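You operate a simulated robot arm through the tools that you are given. There is no shell and no other tool.

Carry out the task below with a simulated robot arm. There is one attempt and no reset: what you move stays moved.

## Task
Latch the pine board on the trestle stand and stain its middle.
Fine: red and blue latch over the board first; load the block brush at the stain tin and lay it back. A coat counts when it lies all over at full strength: go over it till it gets no stronger.

Only the result counts: the job must be done as asked and must still hold three seconds after the hand-in. Knocking over, shifting, dropping, spilling or breaking anything else fails it.

## Robot
A 7-joint arm with a two-finger parallel gripper, fixed in place. Base frame: the origin is on the floor under the middle of its stand, x ahead of it, y to its left, z up. Lengths are in m, angles in rad, forces in N, time in s.
With the tool pointing down near the work surface it reaches from about 0.44 to 0.92 m from the base axis. Its first joint turns from -2.496 to 2.496 rad. Payload 3 kg.
The tool frame sits at the grasp point between the pads (the TCP): z along the fingers, y along the line on which they close. The tips reach 0.03 m beyond it. The gripper opens to 0.094 m. The fingers are 0.028 m wide and 0.01 m thick; the gripper's body (0.05 by 0.096 m) begins 0.055 m behind the TCP.
Orientation is that of the tool frame in the base frame, as a unit quaternion [w, x, y, z]. With the fingers straight down and closing along the base's y, the tool's x points along the base's -x, its y along +y and its z along -z.

## Interface
- The arm moves only by the tool jog_arm. Its argument "plan" is a list of rows, each a list of 7 numbers: the closure, from 0 (fully open) to 1 (shut), then the shift along the base's x, y, z in m, then the turn, a rotation vector about the base's x, y, z in rad. In form: [[hand, tx, ty, tz, rx, ry, rz], ...]. A call has 1 to 20 rows; each row shifts and turns the commanded pose from where the row before left it. Each row takes 0.2 s and may step no farther than 0.05 m and 0.15 rad from the row before; otherwise, or with a gripper value out of range, the whole call is refused. Where a pose cannot be reached the arm comes as near as it can. A force on the tool above 40 N (or 10 N above the force at the start of the call, whichever is more), or a blocked arm, ends the call early, and 0.2 s more pass. Each finger travels about 0.072 m/s and halts on what it meets, pressing with about 42 N; the grip force reading is that of the motor and also rises with nothing between the fingers. The clock runs only during rows and for 0.2 s after the last one: add rows that do not move to give the fingers time. It gives the time, the measured TCP pose, the force on the tool (base axes), the opening and the grip force at its end, in the units of the frame above (readings bear some noise), with the torque about the TCP (base axes, N m) and any sound that the robot's microphone picked up, and new pictures: "pictures" is both (left out), scene, wrist or none.
- Cameras (640 x 400 px; columns grow to the right, rows downward): "scene" is fixed at [0.2231, 0.6548, 1.4917]; the picture's right is [-0.08, -1.00, 0.00], its down [-0.92, 0.08, -0.39] and it looks along [0.38, -0.03, -0.92] (base axes); focal length 277 px, centre (320, 200). "wrist" rides on the gripper at [0.076, 0.014, -0.103] in the tool frame; the picture's right is [-0.18, 0.98, 0.00], its down [-0.75, -0.14, -0.64] and it looks along [-0.63, -0.12, 0.77] (tool axes); focal length 243 px, centre (320, 200). There is no depth. A picture from a camera that has moved, and an enlarged one, comes with that camera's place and axes in the base frame and with its lens. The place of the scene camera against the robot may be out by one fixed shift of up to 0.025 m in any direction.
- zoom(camera, box): a new picture of the part [left, top, right, bottom] of that camera's present view, enlarged. It takes no simulated time.
- sign_off(): hands the job in; it is judged then, once.

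Nothing tells you positions but the pictures and the camera data. Unless the task says otherwise, let go and move clear before handing in.

The tools are called after "Emit:" as a command line: name --pt "numbers of a row" for each row, then --argument value for the rest, lists and objects as JSON in quotes. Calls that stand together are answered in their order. jog_arm: Moves the arm, as the interface text tells. Its arguments: {"type":"object","properties":{"plan":{"type":"array","items":{"type":"array","items":{"type":"number"}}},"pictures":{"type":"string","enum":["both","scene","wrist","none"]}},"required":["plan"]} The other tools are called the same way: zoom (camera, box) takes an enlarged picture of a part of a camera's view; sign_off () hands the job in.

At the start:

```text
clock: 0.0
eef_pos: [0.5309, 0.36, 1.0706]
tool_rot: [0.0, -0.001, 1.0, 0.0]
contact_force: [0.2, -0.1, -0.4]
ft_torque: [-0.01, 0.02, -0.03]
gripper_width: 0.0941
gripper_force: 0.1
```

scene: 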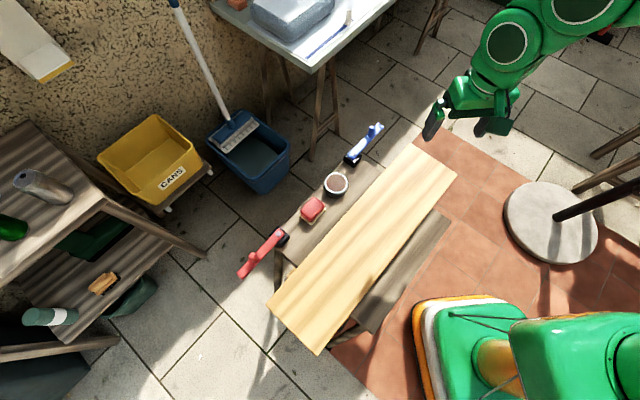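
wrist: 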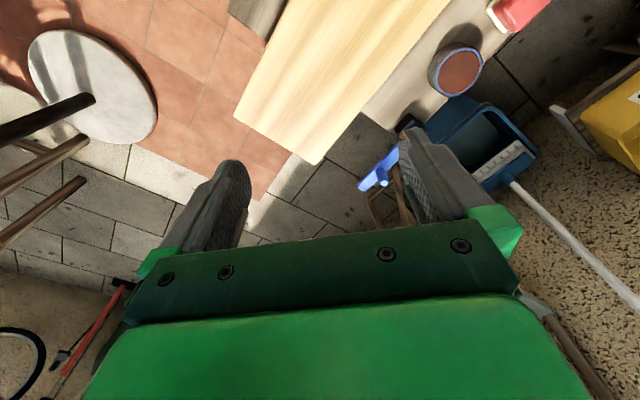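

I see a trestle stand with a pine board on it, a red latch, a block brush, a stain tin and a blue latch along its far edge. First I'll take enlarged pictures to work out positions.

Emit:
zoom --camera "scene" --box '[220, 110, 470, 360]'

Emit:
zoom --camera "scene" --box '[230, 160, 350, 290]'

Emit:
zoom --camera "scene" --box '[310, 110, 420, 210]'

Emit:
zoom --camera "wrist" --box '[220, 0, 560, 220]'

```text
1.60 times, centred on (345, 235) of scene
camera zoom: at [0.2231, 0.6548, 1.4917], right [-0.08, -1.0, 0.0], down [-0.92, 0.08, -0.39], along [0.38, -0.03, -0.92], focal length 443 px, centre (280, 144)
```

zoom: 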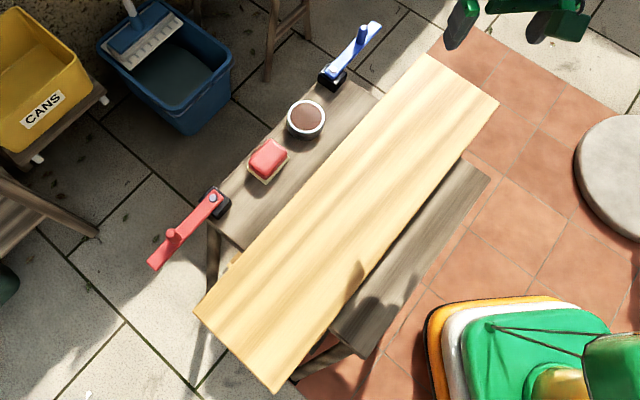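

```text
3.08 times, centred on (290, 225) of scene
camera zoom: at [0.2231, 0.6548, 1.4917], right [-0.08, -1.0, 0.0], down [-0.92, 0.08, -0.39], along [0.38, -0.03, -0.92], focal length 851 px, centre (412, 123)
```

zoom: 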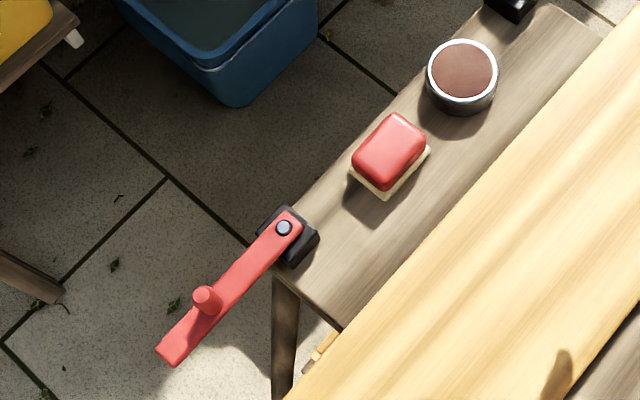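

```text
4.00 times, centred on (365, 160) of scene
camera zoom: at [0.2231, 0.6548, 1.4917], right [-0.08, -1.0, 0.0], down [-0.92, 0.08, -0.39], along [0.38, -0.03, -0.92], focal length 1107 px, centre (140, 360)
```

zoom: 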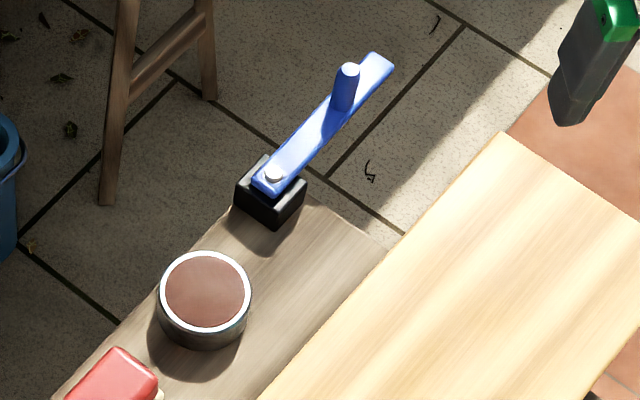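

```text
1.82 times, centred on (390, 110) of wrist
camera zoom: at [0.4547, 0.3743, 1.1725], right [0.18, 0.98, 0.0], down [0.75, -0.14, 0.64], along [0.63, -0.12, -0.77], focal length 441 px, centre (193, 364)
```

zoom: 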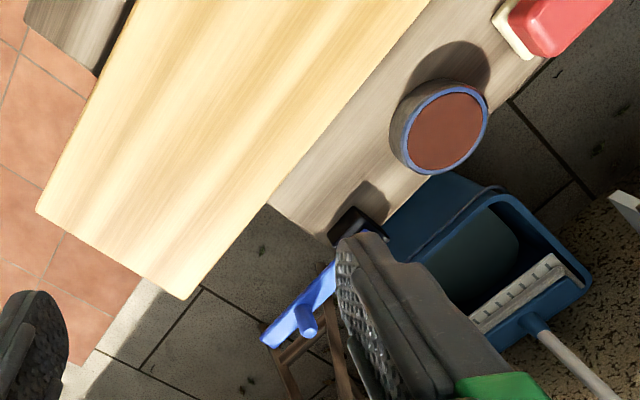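

The board's top looks to be at z ≈ 0.709, running from about (0.73,0.31)/(0.60,0.18) to (0.26,0.80)/(0.13,0.67). The latch pivots are near (0.44,0.757) for red and (0.687,0.511) for blue, and each has a peg about 0.09 m out. I'll move the wrist camera over the red latch and brush to check this.

Emit:
jog_arm --pt "0 -0.01 0.045 -0.01 0 0 -0.098" --pt "0 -0.01 0.045 -0.01 0 0 -0.098" --pt "0 -0.01 0.045 -0.01 0 0 -0.098" --pt "0 -0.01 0.045 -0.01 0 0 -0.098" --pt "0 -0.01 0.045 -0.01 0 0 -0.098" --pt "0 -0.01 0.045 -0.01 0 0 -0.098" --pt "0 -0.01 0.045 -0.01 0 0 -0.098" --pt "0 -0.01 0.045 -0.01 0 0 -0.098" --pt "0 0 0 0 0 0 0"

```text
clock: 2.0
eef_pos: [0.4502, 0.7193, 0.9907]
tool_rot: [0.0, 0.382, 0.924, 0.001]
contact_force: [0.2, -0.7, 0.1]
ft_torque: [0.01, 0.02, 0.03]
gripper_width: 0.0938
gripper_force: 0.0
camera wrist: at [0.4072, 0.7842, 1.0923], right [0.83, 0.56, 0.0], down [0.43, -0.63, 0.64], along [0.36, -0.53, -0.77], focal length 243 px, centre (320, 200)
```

scene: 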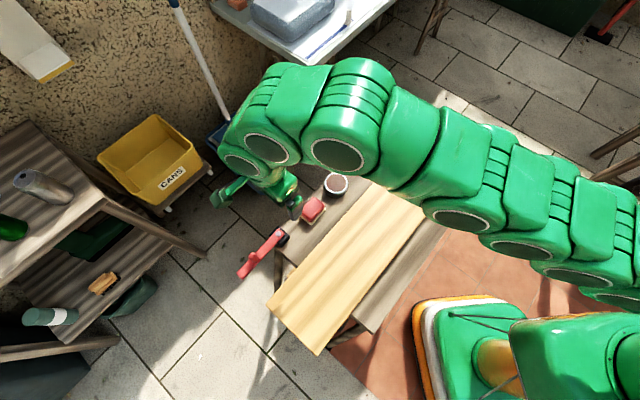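
wrist: 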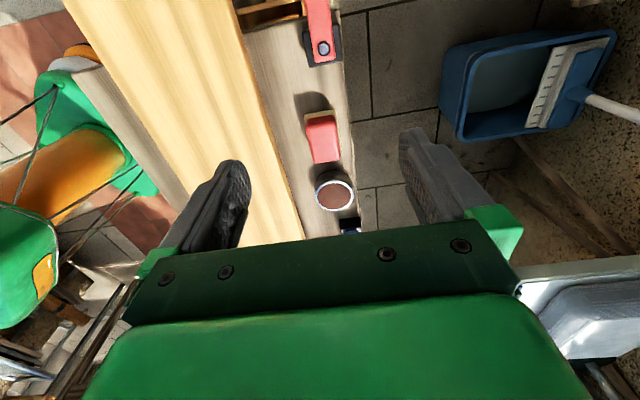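

The wrist camera now shows the red latch pivot, the brush and the tin along the bench. I'll enlarge that view for details.

Emit:
zoom --camera "wrist" --box '[220, 0, 380, 100]'

Emit:
zoom --camera "wrist" --box '[260, 80, 400, 240]'

Emit:
zoom --camera "scene" --box '[230, 160, 350, 290]'

```text
4.00 times, centred on (300, 50) of wrist
camera zoom: at [0.4072, 0.7842, 1.0923], right [0.83, 0.56, 0.0], down [0.43, -0.63, 0.64], along [0.36, -0.53, -0.77], focal length 970 px, centre (400, 800)
```

zoom: 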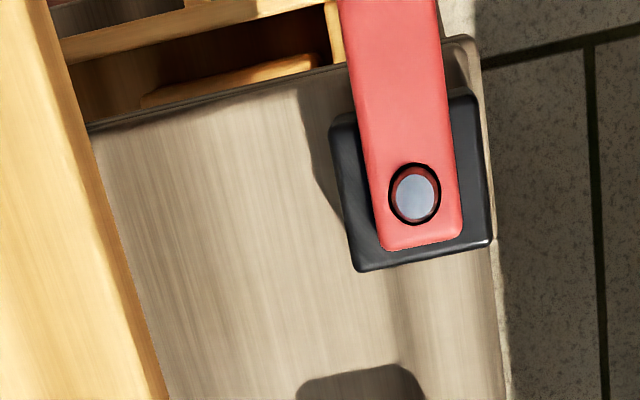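

```text
2.50 times, centred on (330, 160) of wrist
camera zoom: at [0.4072, 0.7842, 1.0923], right [0.83, 0.56, 0.0], down [0.43, -0.63, 0.64], along [0.36, -0.53, -0.77], focal length 606 px, centre (295, 300)
```

zoom: 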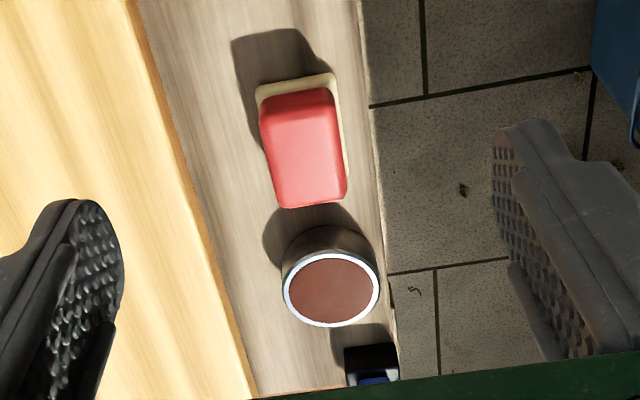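

```text
3.08 times, centred on (290, 225) of scene
camera zoom: at [0.2231, 0.6548, 1.4917], right [-0.08, -1.0, 0.0], down [-0.92, 0.08, -0.39], along [0.38, -0.03, -0.92], focal length 851 px, centre (412, 123)
```

zoom: 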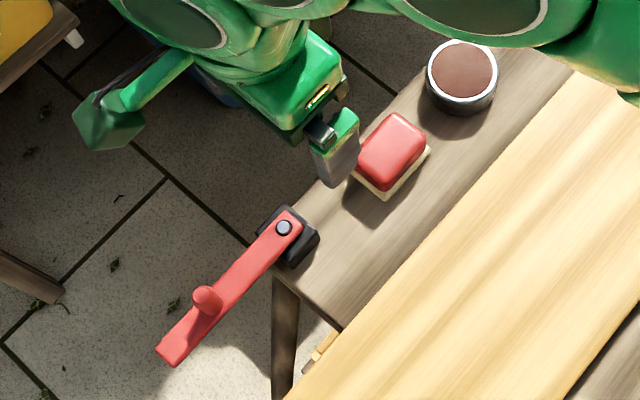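

The pivot, brush (centre about (0.511,0.643), narrow side across the bench) and tin (about (0.588,0.567), rim z ≈ 0.741) are now pinned down. The scene camera reads about 7 mm high in y. Next I'll hover above the red peg at about (0.377,0.81).

Emit:
jog_arm --pt "0 -0.018 0.023 -0.02 0 0 0" --pt "0 -0.018 0.023 -0.02 0 0 0" --pt "0 -0.018 0.022 -0.02 0 0 0" --pt "0 -0.019 0.022 -0.02 0 0 0" --pt "0 0 0 0 0 0 0"

```text
clock: 3.2
eef_pos: [0.3832, 0.7933, 0.9201]
tool_rot: [-0.001, 0.382, 0.924, 0.001]
contact_force: [0.7, -0.8, -1.2]
ft_torque: [0.02, 0.01, 0.01]
gripper_width: 0.0938
gripper_force: 0.1
out of reach, approached as far as the arm can: row 4
camera wrist: at [0.3397, 0.858, 1.0231], right [0.82, 0.57, 0.0], down [0.43, -0.63, 0.64], along [0.36, -0.53, -0.77], focal length 243 px, centre (320, 200)
```

scene: 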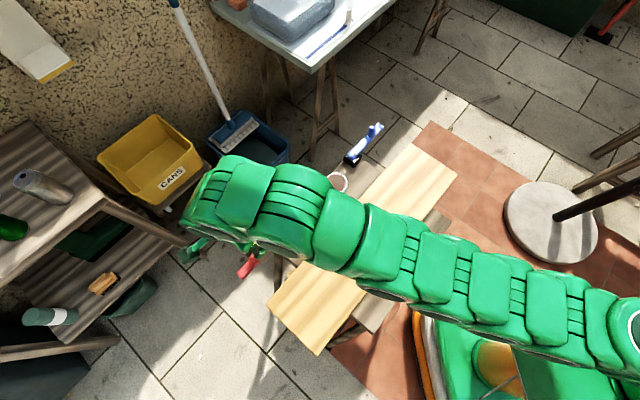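
wrist: 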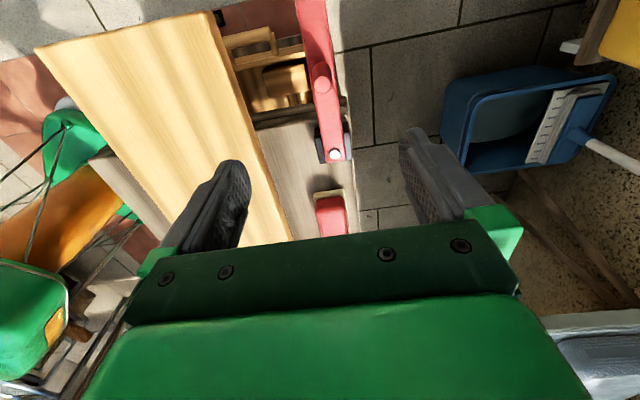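

The reach limit here is about 0.88 m horizontally at this height. Before going lower I'll look closely at the peg.

Emit:
zoom --camera "wrist" --box '[220, 0, 400, 180]'

```text
2.22 times, centred on (310, 90) of wrist
camera zoom: at [0.3397, 0.858, 1.0231], right [0.82, 0.57, 0.0], down [0.43, -0.63, 0.64], along [0.36, -0.53, -0.77], focal length 539 px, centre (342, 444)
```

zoom: 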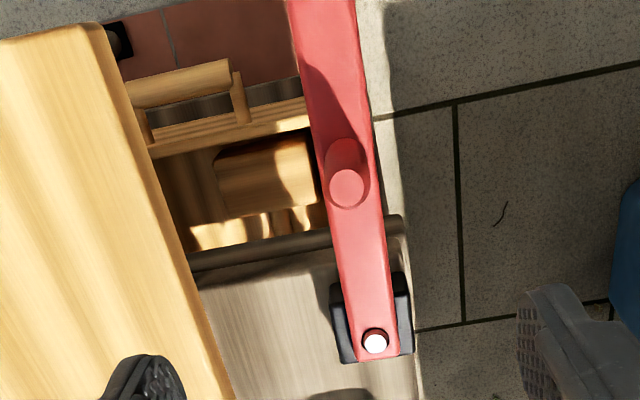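

The red peg sits at (0.375,0.808) with its top at z ≈ 0.785, and the latch arm's top is at about 0.735. I'll go lower first, staying above the peg, and check where the commanded pose ends up.

Emit:
jog_arm --pt "0 0 0 -0.03 0 0 0" --pt "0 0 0 -0.03 0 0 0" --pt "0 0 0 0 0 0 0" --pictures "wrist"

```text
clock: 4.0
eef_pos: [0.3833, 0.7935, 0.8624]
tool_rot: [0.001, 0.382, 0.924, 0.0]
contact_force: [0.2, 0.5, -0.4]
ft_torque: [-0.01, -0.02, 0.0]
gripper_width: 0.0941
gripper_force: 0.0
camera wrist: at [0.3398, 0.8581, 0.9637], right [0.82, 0.57, 0.0], down [0.43, -0.63, 0.64], along [0.36, -0.53, -0.77], focal length 243 px, centre (320, 200)
```

wrist: 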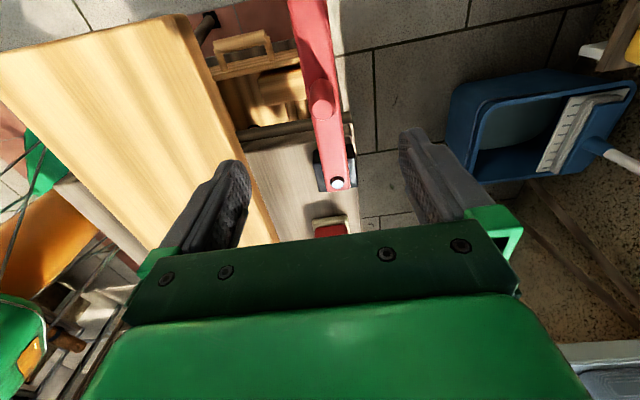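

Clipped rows simply leave the commanded pose where the arm got to, which is fine. Next I'll align over the peg with the fingertips just above its top.

Emit:
jog_arm --pt "0 -0.004 0.007 -0.016 0 0 0" --pt "0 -0.004 0.0075 -0.016 0 0 0" --pt "0 0 0 0 0 0 0" --pictures "wrist"

```text
clock: 4.8
eef_pos: [0.3759, 0.809, 0.8297]
tool_rot: [0.0, 0.382, 0.924, 0.0]
contact_force: [0.3, -0.4, 0.8]
ft_torque: [0.02, -0.01, -0.02]
gripper_width: 0.094
gripper_force: 0.1
camera wrist: at [0.3324, 0.8724, 0.9319], right [0.82, 0.57, 0.0], down [0.43, -0.63, 0.64], along [0.36, -0.53, -0.77], focal length 243 px, centre (320, 200)
```

wrist: 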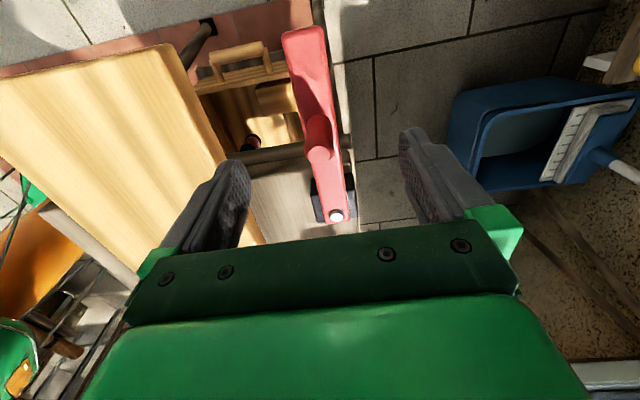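

The peg is lined up between the fingers. I'll descend to z = 0.775 and close to a loose cage.

Emit:
jog_arm --pt "0 0 0 -0.018 0 0 0" --pt "0 0 0 -0.018 0 0 0" --pt "0 0 0 -0.018 0 0 0" --pt "0.4 0 0 0 0 0 0" --pt "0.7 0 0 0 0 0 0" --pt "0.7 0 0 0 0 0 0" --pt "0.7 0 0 0 0 0 0" --pictures "wrist"

```text
clock: 6.4
eef_pos: [0.3776, 0.8085, 0.7745]
tool_rot: [0.0, 0.382, 0.924, 0.0]
contact_force: [-0.1, 1.3, -0.5]
ft_torque: [0.0, -0.01, -0.02]
gripper_width: 0.0282
gripper_force: 0.0
camera wrist: at [0.3334, 0.8721, 0.8775], right [0.82, 0.57, 0.0], down [0.43, -0.63, 0.64], along [0.36, -0.53, -0.77], focal length 243 px, centre (320, 200)
```

wrist: 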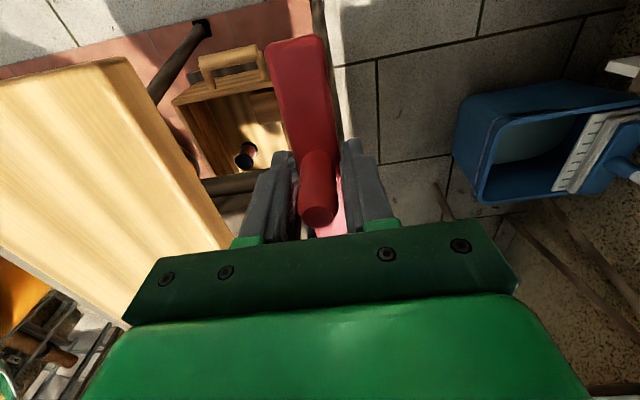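

The peg is caged loosely at a 28 mm opening. I'll swing it anticlockwise about the pivot in steps, starting with about 32°.

Emit:
jog_arm --pt "0.7 -0.0082 -0.0096 0 0 0 0.1396" --pt "0.7 -0.0068 -0.0106 0 0 0 0.1396" --pt "0.7 -0.0053 -0.0115 0 0 0 0.1396" --pt "0.7 -0.0036 -0.0121 0 0 0 0.1396"

```text
clock: 7.4
eef_pos: [0.3531, 0.7642, 0.7762]
tool_rot: [0.0, 0.111, 0.994, 0.0]
contact_force: [-0.3, 0.5, -0.3]
ft_torque: [0.0, 0.01, 0.0]
gripper_width: 0.0283
gripper_force: 0.1
camera wrist: at [0.2827, 0.7949, 0.8786], right [0.4, 0.92, 0.0], down [0.7, -0.31, 0.64], along [0.59, -0.26, -0.77], focal length 243 px, centre (320, 200)
```

scene: 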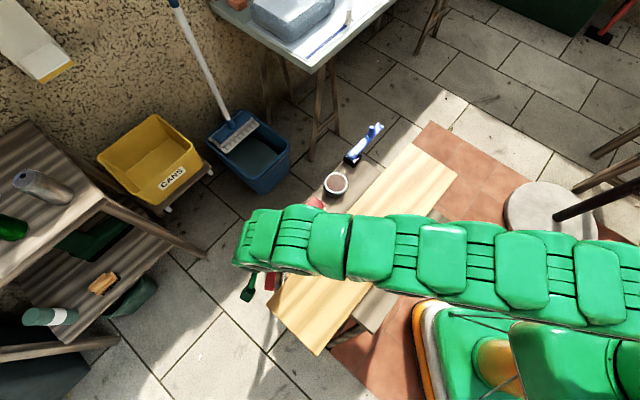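
wrist: 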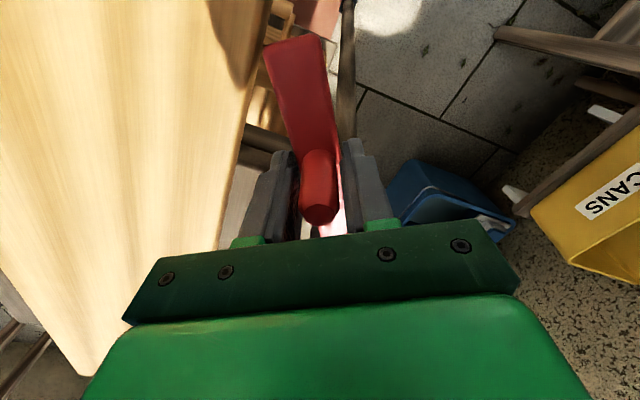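

The latch is turning freely with the peg still in the cage. I'll carry on along the arc.

Emit:
jog_arm --pt "0.7 -0.0019 -0.0125 0 0 0 0.1396" --pt "0.7 -0.0001 -0.0126 0 0 0 0.1396" --pt "0.7 0.0016 -0.0125 0 0 0 0.1396" --pt "0.7 0.0034 -0.0122 0 0 0 0.1396" --pt "0.7 0.005 -0.0116 0 0 0 0.1396"

```text
clock: 8.6
eef_pos: [0.3612, 0.7023, 0.777]
tool_rot: [0.001, -0.235, 0.972, -0.001]
contact_force: [2.5, 4.8, -0.2]
ft_torque: [0.16, -0.05, 0.06]
gripper_width: 0.0278
gripper_force: 0.0
camera wrist: at [0.2864, 0.6809, 0.8776], right [-0.29, 0.96, 0.0], down [0.73, 0.22, 0.64], along [0.62, 0.18, -0.77], focal length 243 px, centre (320, 200)
```

scene: 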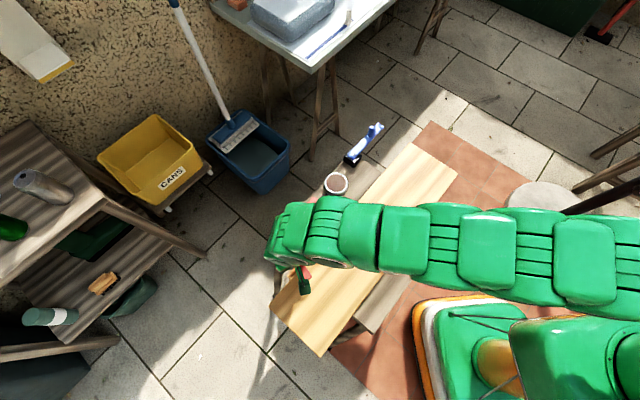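
wrist: 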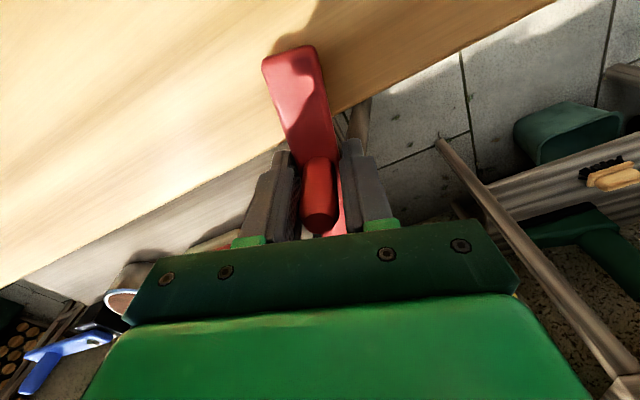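

The red arm is already over the board, and the force is still small at about 5 N. I'll finish the last ~16° and watch for a stop or a click.

Emit:
jog_arm --pt "0.7 0.0066 -0.0108 0 0 0 0.1396" --pt "0.7 0.008 -0.0098 0 0 0 0.1396" --pt "0.7 0 0 0 0 0 0"

```text
clock: 9.4
eef_pos: [0.375, 0.6815, 0.7746]
tool_rot: [-0.001, -0.368, 0.93, 0.0]
contact_force: [-5.0, 3.7, 1.7]
ft_torque: [0.12, 0.1, 0.08]
gripper_width: 0.0315
gripper_force: 2.5
camera wrist: at [0.3095, 0.6405, 0.8775], right [-0.54, 0.84, 0.0], down [0.65, 0.41, 0.64], along [0.54, 0.35, -0.77], focal length 243 px, centre (320, 200)
```

scene: 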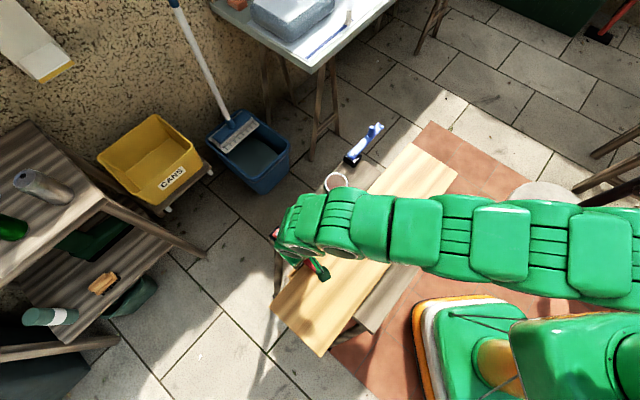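
wrist: 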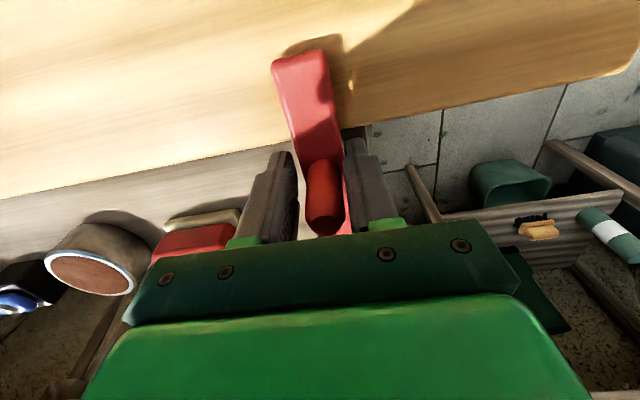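

The force has risen and the peg leans on the trailing finger, so the latch may be at its end stop. I'll nudge it a little further to check.

Emit:
jog_arm --pt "0.7 0.0044 -0.0046 0 0 0 0.07" --pt "0.7 0 0 0 0 0 0" --pictures "wrist"

Emit:
zoom --camera "wrist" --box '[200, 20, 440, 250]'

```text
clock: 10.0
eef_pos: [0.3801, 0.6783, 0.7747]
tool_rot: [0.001, -0.4, 0.917, 0.001]
contact_force: [-9.5, 22.5, -1.6]
ft_torque: [0.46, 0.08, -0.46]
gripper_width: 0.0405
gripper_force: 11.2
camera wrist: at [0.3169, 0.6321, 0.8777], right [-0.6, 0.8, 0.0], down [0.62, 0.46, 0.64], along [0.52, 0.38, -0.77], focal length 243 px, centre (320, 200)
```

wrist: 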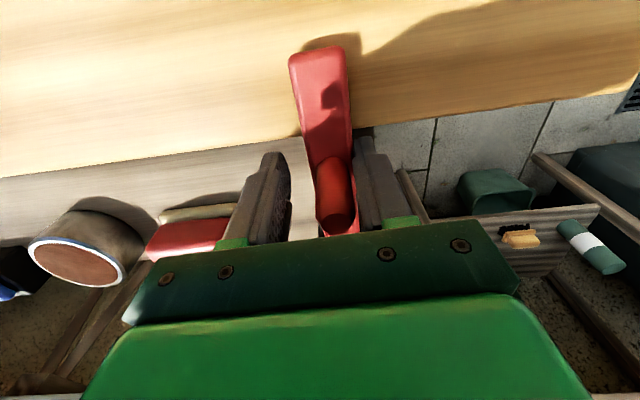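

```text
1.74 times, centred on (320, 135) of wrist
camera zoom: at [0.3169, 0.6321, 0.8777], right [-0.6, 0.8, 0.0], down [0.62, 0.46, 0.64], along [0.52, 0.38, -0.77], focal length 422 px, centre (320, 313)
```

zoom: 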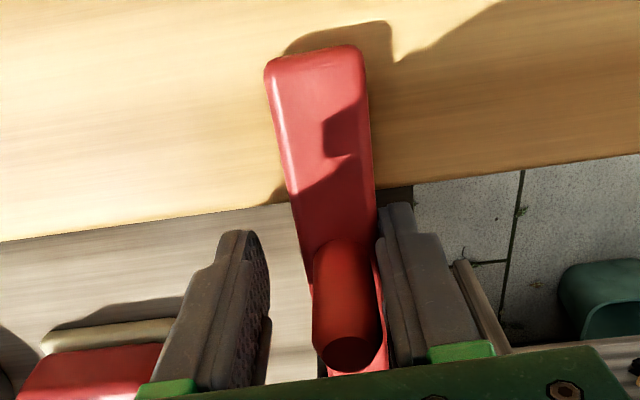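

The arm won't go further and the force has risen to 24 N, so the red latch is against its stop over the board. I'll open, lift clear and check it.

Emit:
jog_arm --pt "0.5 -0.003 0.003 0 0 0 0" --pt "0.4 0 0 0 0 0 0" --pt "0.4 0 0 0 0 0 0" --pt "0.4 0 0 0.03 0 0 0" --pt "0.4 0 0 0.04 0 0 0" --pt "0.4 0 0 0.05 0 0 0"

Emit:
zoom --camera "scene" --box '[230, 160, 350, 290]'

```text
clock: 11.4
eef_pos: [0.3759, 0.6819, 0.8968]
tool_rot: [-0.001, -0.4, 0.917, 0.0]
contact_force: [0.7, 0.2, -0.8]
ft_torque: [0.0, -0.02, -0.01]
gripper_width: 0.0566
gripper_force: 0.0
camera wrist: at [0.3145, 0.6349, 0.9979], right [-0.6, 0.8, 0.0], down [0.62, 0.46, 0.64], along [0.52, 0.38, -0.77], focal length 243 px, centre (320, 200)
```

scene: 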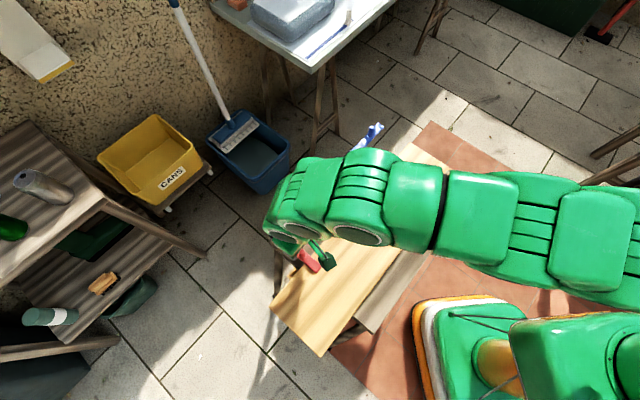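
wrist: 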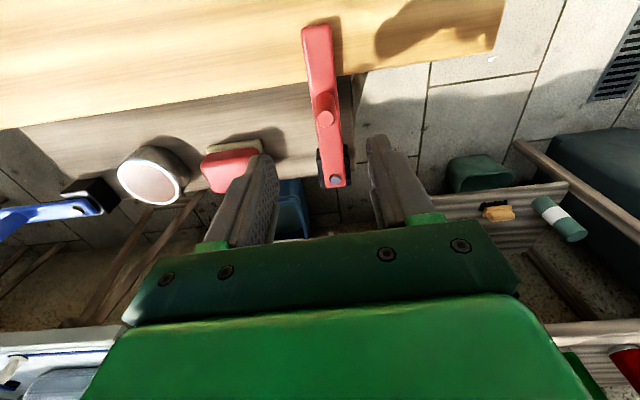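

```text
3.08 times, centred on (290, 225) of scene
camera zoom: at [0.2231, 0.6548, 1.4917], right [-0.08, -1.0, 0.0], down [-0.92, 0.08, -0.39], along [0.38, -0.03, -0.92], focal length 851 px, centre (412, 123)
```

zoom: 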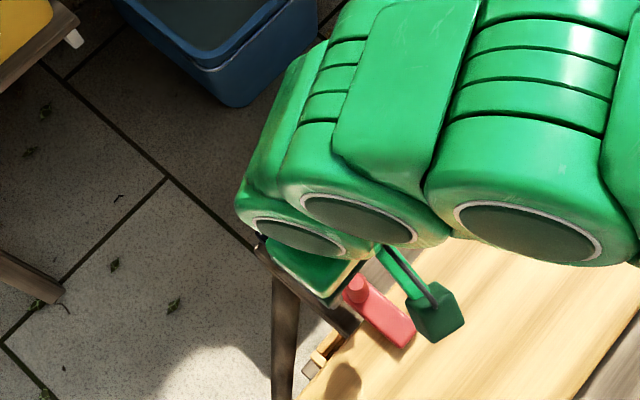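

Red lies over the board. Next I'll swing across to hover above the blue peg at about (0.750,0.447), turning the hand so the fingers straddle it crosswise.

Emit:
jog_arm --pt "0.2 0.034 -0.02136 -0.001 0 0 0.1382" --pt "0 0.034 -0.02136 -0.001 0 0 0.1382" --pt "0 0.034 -0.02136 -0.001 0 0 0.1382" --pt "0 0.034 -0.02136 -0.001 0 0 0.1382" --pt "0 0.034 -0.02136 -0.001 0 0 0.1382" --pt "0 0.034 -0.02136 -0.001 0 0 0.1382" --pt "0 0.034 -0.02136 -0.001 0 0 0.1382" --pt "0 0.034 -0.02136 -0.001 0 0 0.1382" --pt "0 0.034 -0.02136 -0.001 0 0 0.1382" --pt "0 0.034 -0.02136 -0.001 0 0 0.1382" --pt "0 0.034 -0.02136 -0.001 0 0 0.1382" --pt "0 0 0 0 0 0 0"

Emit:
zoom --camera "scene" --box '[220, 110, 470, 360]'

Emit:
zoom --camera "wrist" --box '[220, 0, 420, 200]'

```text
clock: 14.0
eef_pos: [0.7523, 0.4451, 0.8862]
tool_rot: [0.0, 0.921, -0.389, 0.001]
contact_force: [-0.8, -0.2, 0.2]
ft_torque: [0.01, 0.0, 0.03]
gripper_width: 0.094
gripper_force: 0.1
camera wrist: at [0.7942, 0.3811, 0.9873], right [-0.83, -0.56, 0.0], down [-0.43, 0.64, 0.64], along [-0.36, 0.53, -0.77], focal length 243 px, centre (320, 200)
```

scene: 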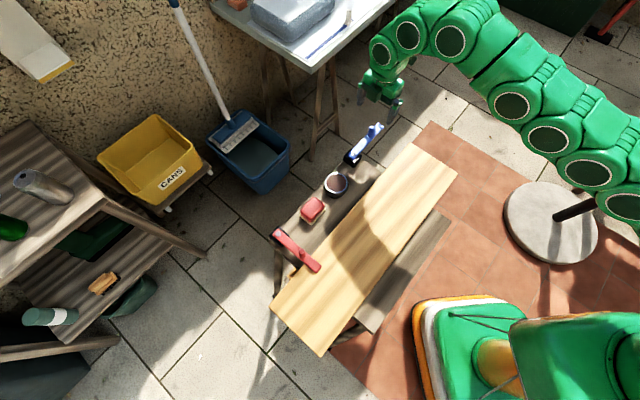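
wrist: 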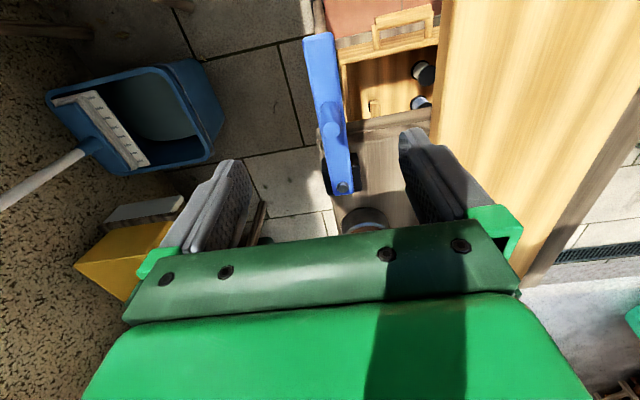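

```text
1.60 times, centred on (345, 235) of scene
camera zoom: at [0.2231, 0.6548, 1.4917], right [-0.08, -1.0, 0.0], down [-0.92, 0.08, -0.39], along [0.38, -0.03, -0.92], focal length 443 px, centre (280, 144)
```

zoom: 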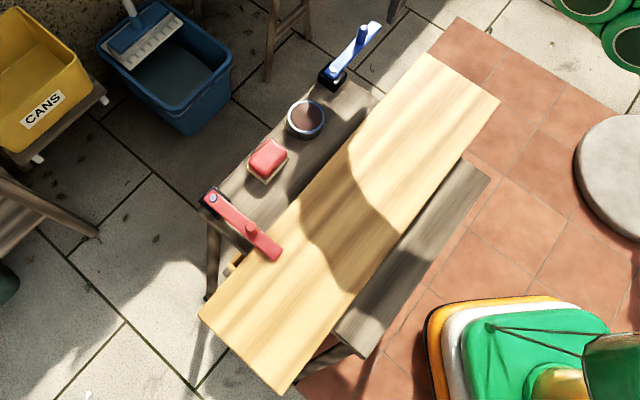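

```text
2.00 times, centred on (320, 100) of wrist
camera zoom: at [0.7942, 0.3811, 0.9873], right [-0.83, -0.56, 0.0], down [-0.43, 0.64, 0.64], along [-0.36, 0.53, -0.77], focal length 485 px, centre (320, 400)
```

zoom: 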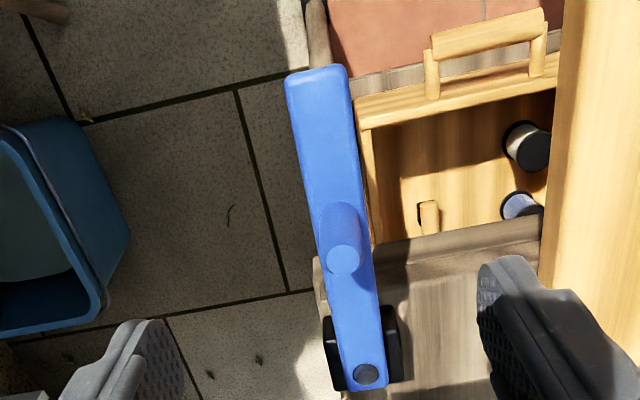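

Combining the wrist views corrects the heights: peg tops at ≈ 0.797, latch arms' tops ≈ 0.752, tin rim ≈ 0.75 and board top ≈ 0.727. The blue peg is at (0.741,0.446) and its pivot at (0.676,0.509). I'll descend and cage the peg.

Emit:
jog_arm --pt "0 -0.0113 0.0009 -0.03 0 0 0" --pt "0 0 0 -0.03 0 0 0" --pt "0 0 0 -0.026 0 0 0" --pt "0 0 0 -0.02 0 0 0" --pt "0.4 0 0 0 0 0 0" --pt "0.7 0 0 0 0 0 0" --pt "0.7 0 0 0 0 0 0" --pt "0.7 0 0 0 0 0 0"

```text
clock: 15.8
eef_pos: [0.7391, 0.446, 0.7791]
tool_rot: [0.0, 0.921, -0.389, 0.0]
contact_force: [-0.8, 0.1, 0.4]
ft_torque: [-0.01, -0.01, 0.02]
gripper_width: 0.0283
gripper_force: 0.1
camera wrist: at [0.7818, 0.3823, 0.8809], right [-0.83, -0.55, 0.0], down [-0.42, 0.64, 0.64], along [-0.36, 0.53, -0.77], focal length 243 px, centre (320, 200)
```

scene: 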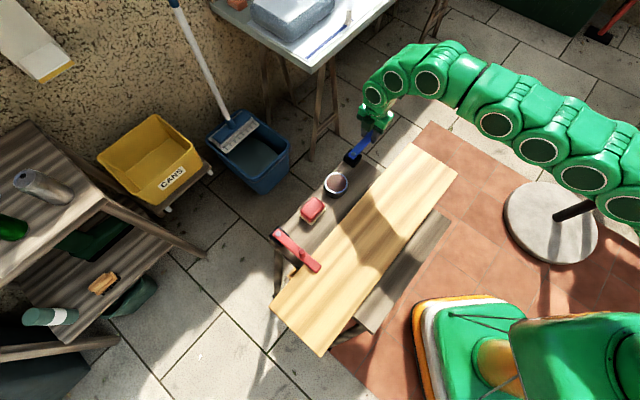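
wrist: 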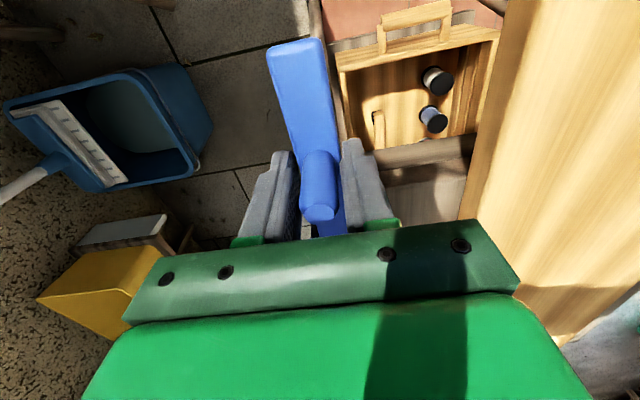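

The blue peg is caged and centred. I'll swing it clockwise about its pivot.

Emit:
jog_arm --pt "0.7 -0.0094 -0.0084 0 0 0 -0.1396" --pt "0.7 -0.0105 -0.007 0 0 0 -0.1396" --pt "0.7 -0.0114 -0.0055 0 0 0 -0.1396" --pt "0.7 -0.012 -0.0039 0 0 0 -0.1396" --pt "0.7 -0.0124 -0.0022 0 0 0 -0.1396"

```text
clock: 17.0
eef_pos: [0.684, 0.4194, 0.7805]
tool_rot: [-0.001, 0.732, -0.681, 0.002]
contact_force: [-0.4, 0.4, 0.0]
ft_torque: [0.01, 0.0, 0.01]
gripper_width: 0.028
gripper_force: 0.0
camera wrist: at [0.6747, 0.3427, 0.8818], right [-0.99, 0.11, 0.0], down [0.09, 0.76, 0.64], along [0.07, 0.64, -0.77], focal length 243 px, centre (320, 200)
```

scene: 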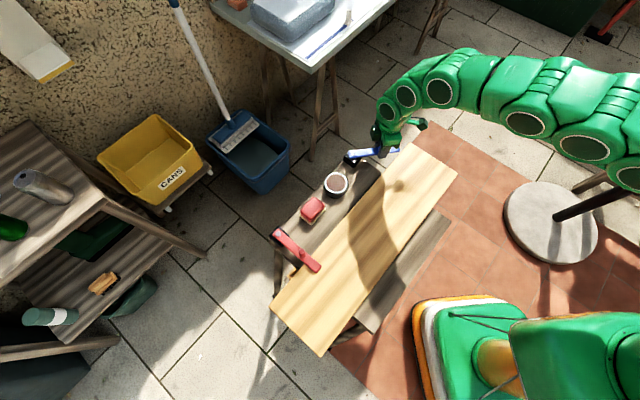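
wrist: 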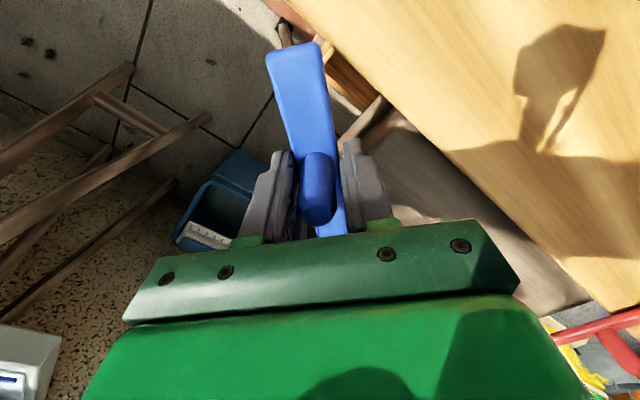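

The swing is smooth and free of force. I'll continue toward the board.

Emit:
jog_arm --pt "0.7 -0.0126 -0.0004 0 0 0 -0.1396" --pt "0.7 -0.0126 0.0013 0 0 0 -0.1396" --pt "0.7 -0.0122 0.0031 0 0 0 -0.1396" --pt "0.7 -0.0117 0.0048 0 0 0 -0.1396" --pt "0.7 -0.0109 0.0063 0 0 0 -0.1396" --pt "0.7 0 0 0 0 0 0"

```text
clock: 18.4
eef_pos: [0.6234, 0.4354, 0.7798]
tool_rot: [0.0, -0.455, 0.89, 0.001]
contact_force: [-0.7, -0.4, -0.6]
ft_torque: [-0.01, -0.02, 0.01]
gripper_width: 0.0284
gripper_force: 0.2
camera wrist: at [0.5678, 0.3813, 0.8812], right [-0.69, 0.72, 0.0], down [0.56, 0.53, 0.64], along [0.47, 0.44, -0.77], focal length 243 px, centre (320, 200)
```

scene: 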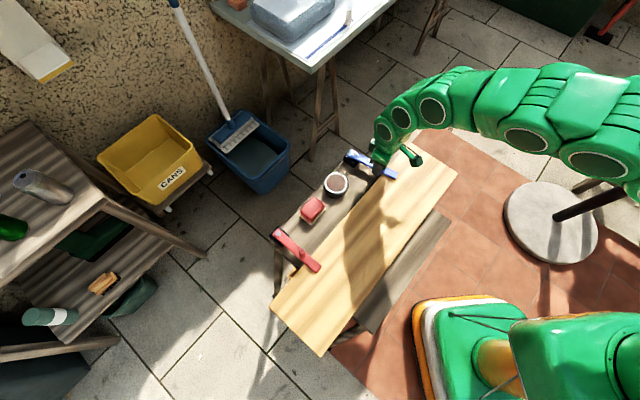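
wrist: 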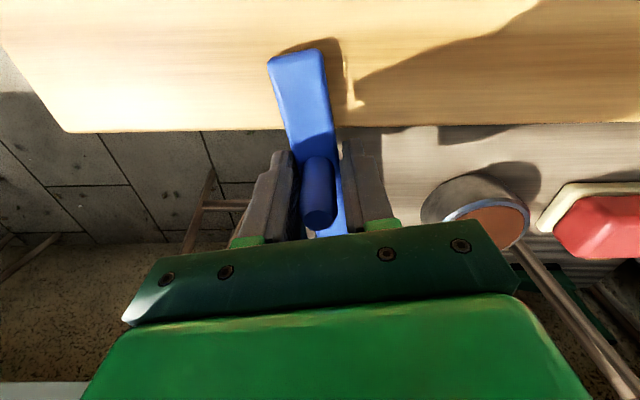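

Still free. I'll do the remaining ~12° and watch for the stop.

Emit:
jog_arm --pt "0.7 -0.0099 0.0078 0 0 0 -0.1396" --pt "0.7 0 0 0 0 0 0" --pt "0.7 -0.0045 0.0044 0 0 0 -0.07" --pt "0.7 0 0 0 0 0 0"

```text
clock: 19.4
eef_pos: [0.6093, 0.4462, 0.7798]
tool_rot: [0.0, -0.361, 0.933, 0.0]
contact_force: [8.5, -5.9, -0.3]
ft_torque: [-0.12, -0.17, 0.16]
gripper_width: 0.0339
gripper_force: 4.9
camera wrist: at [0.544, 0.4054, 0.881], right [-0.52, 0.85, 0.0], down [0.65, 0.4, 0.64], along [0.55, 0.34, -0.77], focal length 243 px, centre (320, 200)
```

scene: 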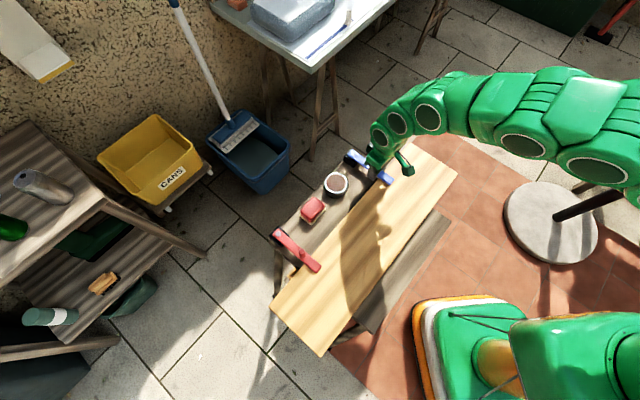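
wrist: 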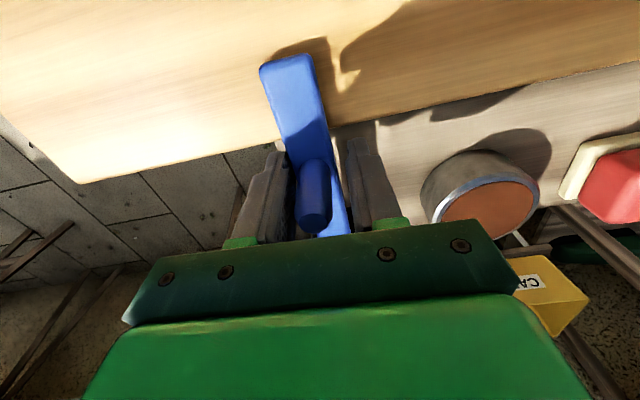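

The trailing finger is loaded by about 10 N, so I'm at or near the stop. One more small nudge will confirm.

Emit:
jog_arm --pt "0.7 -0.0044 0.0046 0 0 0 -0.05" --pt "0.7 0 0 0 0 0 0" --pictures "wrist"

```text
clock: 20.0
eef_pos: [0.6058, 0.4511, 0.7793]
tool_rot: [0.0, -0.336, 0.942, 0.0]
contact_force: [30.1, -11.9, -2.8]
ft_torque: [-0.13, -0.75, 0.76]
gripper_width: 0.0445
gripper_force: 14.3
camera wrist: at [0.5383, 0.4133, 0.8811], right [-0.48, 0.88, 0.0], down [0.67, 0.37, 0.64], along [0.56, 0.31, -0.77], focal length 243 px, centre (320, 200)
```

wrist: 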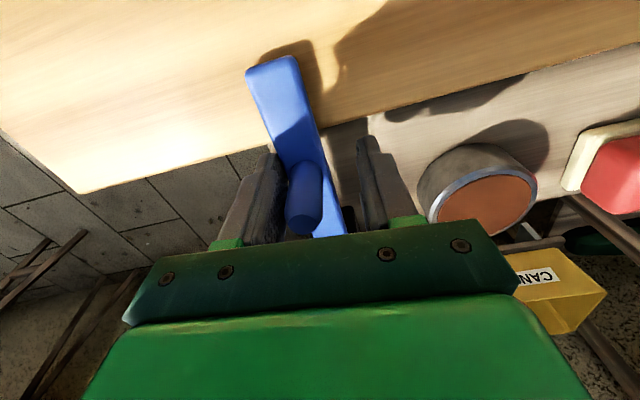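

The blue latch is firmly at its stop, with the force up to 32 N and no further rotation. I'll release and lift clear.

Emit:
jog_arm --pt "0.55 0.003 -0.003 0 0 0 0" --pt "0.45 0 0 0 0 0 0" --pt "0.45 0 0 0 0 0 0" --pt "0.45 0 0 0.03 0 0 0" --pt "0.45 0 0 0.04 0 0 0" --pt "0.45 0 0 0.05 0 0 0" --pt "0.45 0 0 0.05 0 0 0"

Emit:
zoom --camera "scene" --box '[220, 110, 470, 360]'

Emit:
zoom --camera "wrist" --box '[220, 0, 620, 240]'

```text
clock: 21.6
eef_pos: [0.6088, 0.4493, 0.9509]
tool_rot: [0.0, -0.337, 0.942, 0.0]
contact_force: [-0.6, -0.4, -1.0]
ft_torque: [-0.02, 0.03, 0.0]
gripper_width: 0.0518
gripper_force: 0.1
camera wrist: at [0.54, 0.4112, 1.052], right [-0.48, 0.88, 0.0], down [0.67, 0.37, 0.64], along [0.56, 0.31, -0.77], focal length 243 px, centre (320, 200)
```

scene: 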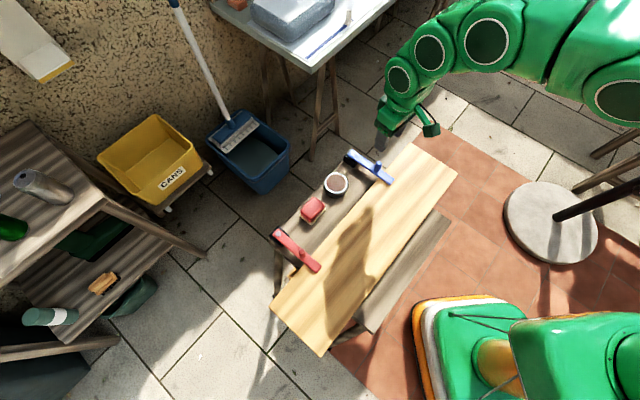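
wrist: 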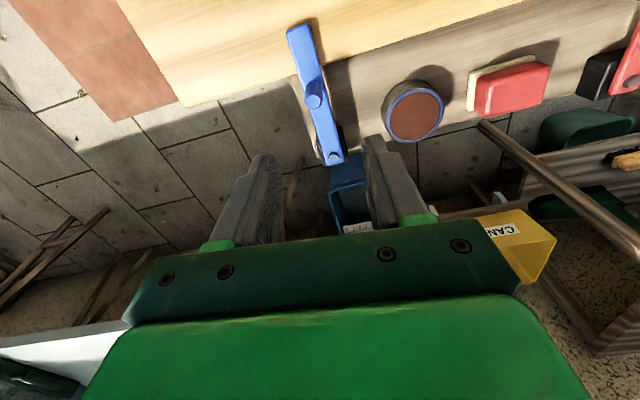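

```text
1.60 times, centred on (345, 235) of scene
camera zoom: at [0.2231, 0.6548, 1.4917], right [-0.08, -1.0, 0.0], down [-0.92, 0.08, -0.39], along [0.38, -0.03, -0.92], focal length 443 px, centre (280, 144)
```

zoom: 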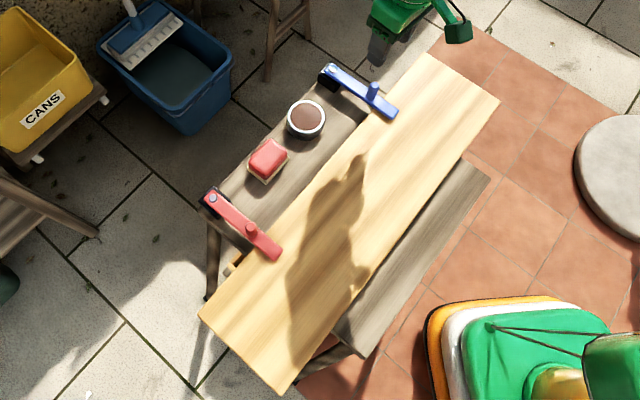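

```text
1.60 times, centred on (420, 120) of wrist
camera zoom: at [0.54, 0.4112, 1.052], right [-0.48, 0.88, 0.0], down [0.67, 0.37, 0.64], along [0.56, 0.31, -0.77], focal length 388 px, centre (160, 328)
```

zoom: 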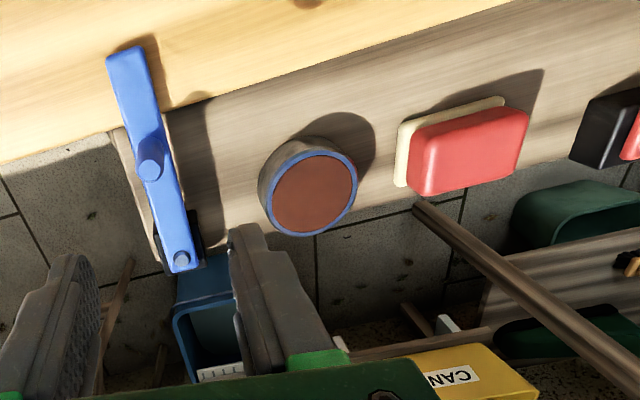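

Both latches now lie over the board. Next is the brush: I'll take enlarged views for its exact position and shape.

Emit:
zoom --camera "wrist" --box '[450, 30, 570, 130]'

Emit:
zoom --camera "scene" --box '[285, 160, 365, 240]'

```text
4.00 times, centred on (510, 80) of wrist
camera zoom: at [0.54, 0.4112, 1.052], right [-0.48, 0.88, 0.0], down [0.67, 0.37, 0.64], along [0.56, 0.31, -0.77], focal length 970 px, centre (-440, 680)
```

zoom: 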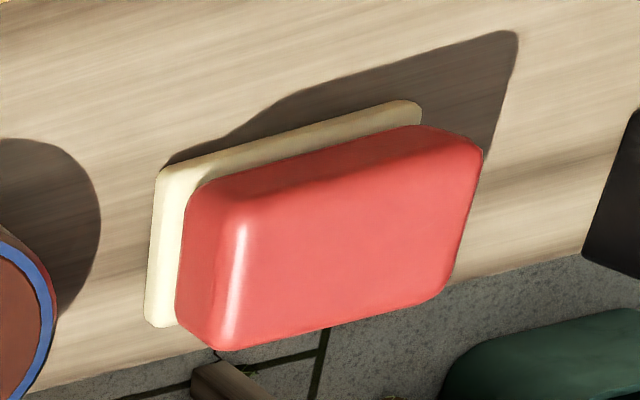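

```text
5.00 times, centred on (325, 200) of scene
camera zoom: at [0.2231, 0.6548, 1.4917], right [-0.08, -1.0, 0.0], down [-0.92, 0.08, -0.39], along [0.38, -0.03, -0.92], focal length 1384 px, centre (295, 200)
```

zoom: 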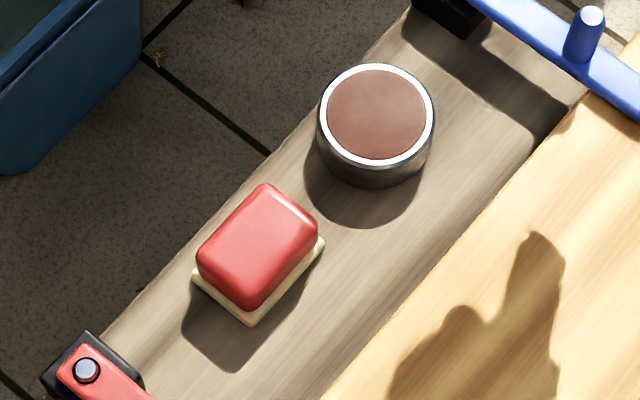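

The brush is a red block of about 0.06 × 0.042 m on a cream pad, with its top at z ≈ 0.753, its centre at (0.505,0.649) and its long axis along the bench. I'll hover above it with the fingers straddling the long ends.

Emit:
jog_arm --pt "0.2 -0.0208 0.04 -0.018 0 0 0.0185" --pt "0 -0.0208 0.04 -0.018 0 0 0.0185" --pt "0 -0.0208 0.04 -0.018 0 0 0.0185" --pt "0 -0.0208 0.04 -0.018 0 0 0.0185" --pt "0 -0.0206 0.0397 -0.018 0 0 0.0185" --pt "0 0 0 0 0 0 0"

Emit:
zoom --camera "wrist" --box '[200, 50, 440, 240]'

```text
clock: 23.0
eef_pos: [0.5045, 0.648, 0.8587]
tool_rot: [0.0, -0.379, 0.925, 0.0]
contact_force: [0.5, -0.4, -0.4]
ft_torque: [0.01, 0.01, 0.01]
gripper_width: 0.0939
gripper_force: 0.0
camera wrist: at [0.4399, 0.6043, 0.9607], right [-0.56, 0.83, 0.0], down [0.64, 0.43, 0.64], along [0.53, 0.36, -0.77], focal length 243 px, centre (320, 200)
```

scene: 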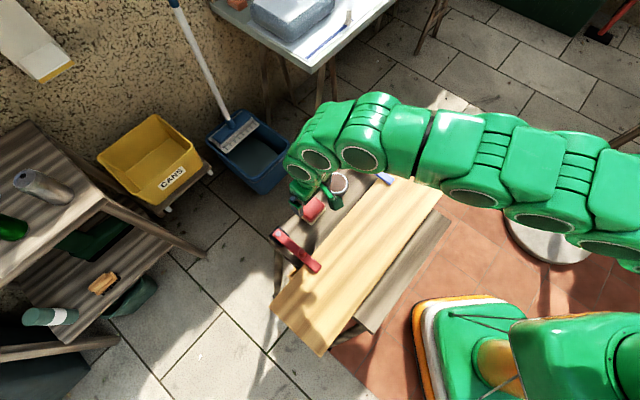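
wrist: 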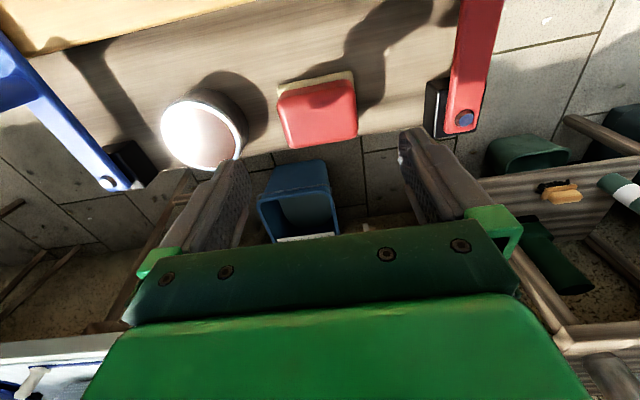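

```text
2.11 times, centred on (320, 145) of wrist
camera zoom: at [0.4399, 0.6043, 0.9607], right [-0.56, 0.83, 0.0], down [0.64, 0.43, 0.64], along [0.53, 0.36, -0.77], focal length 511 px, centre (320, 316)
```

zoom: 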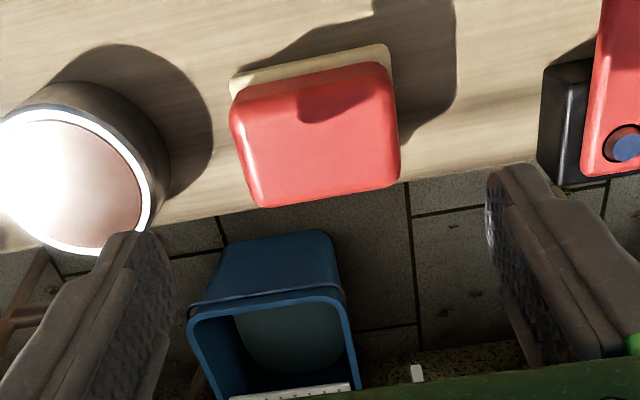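

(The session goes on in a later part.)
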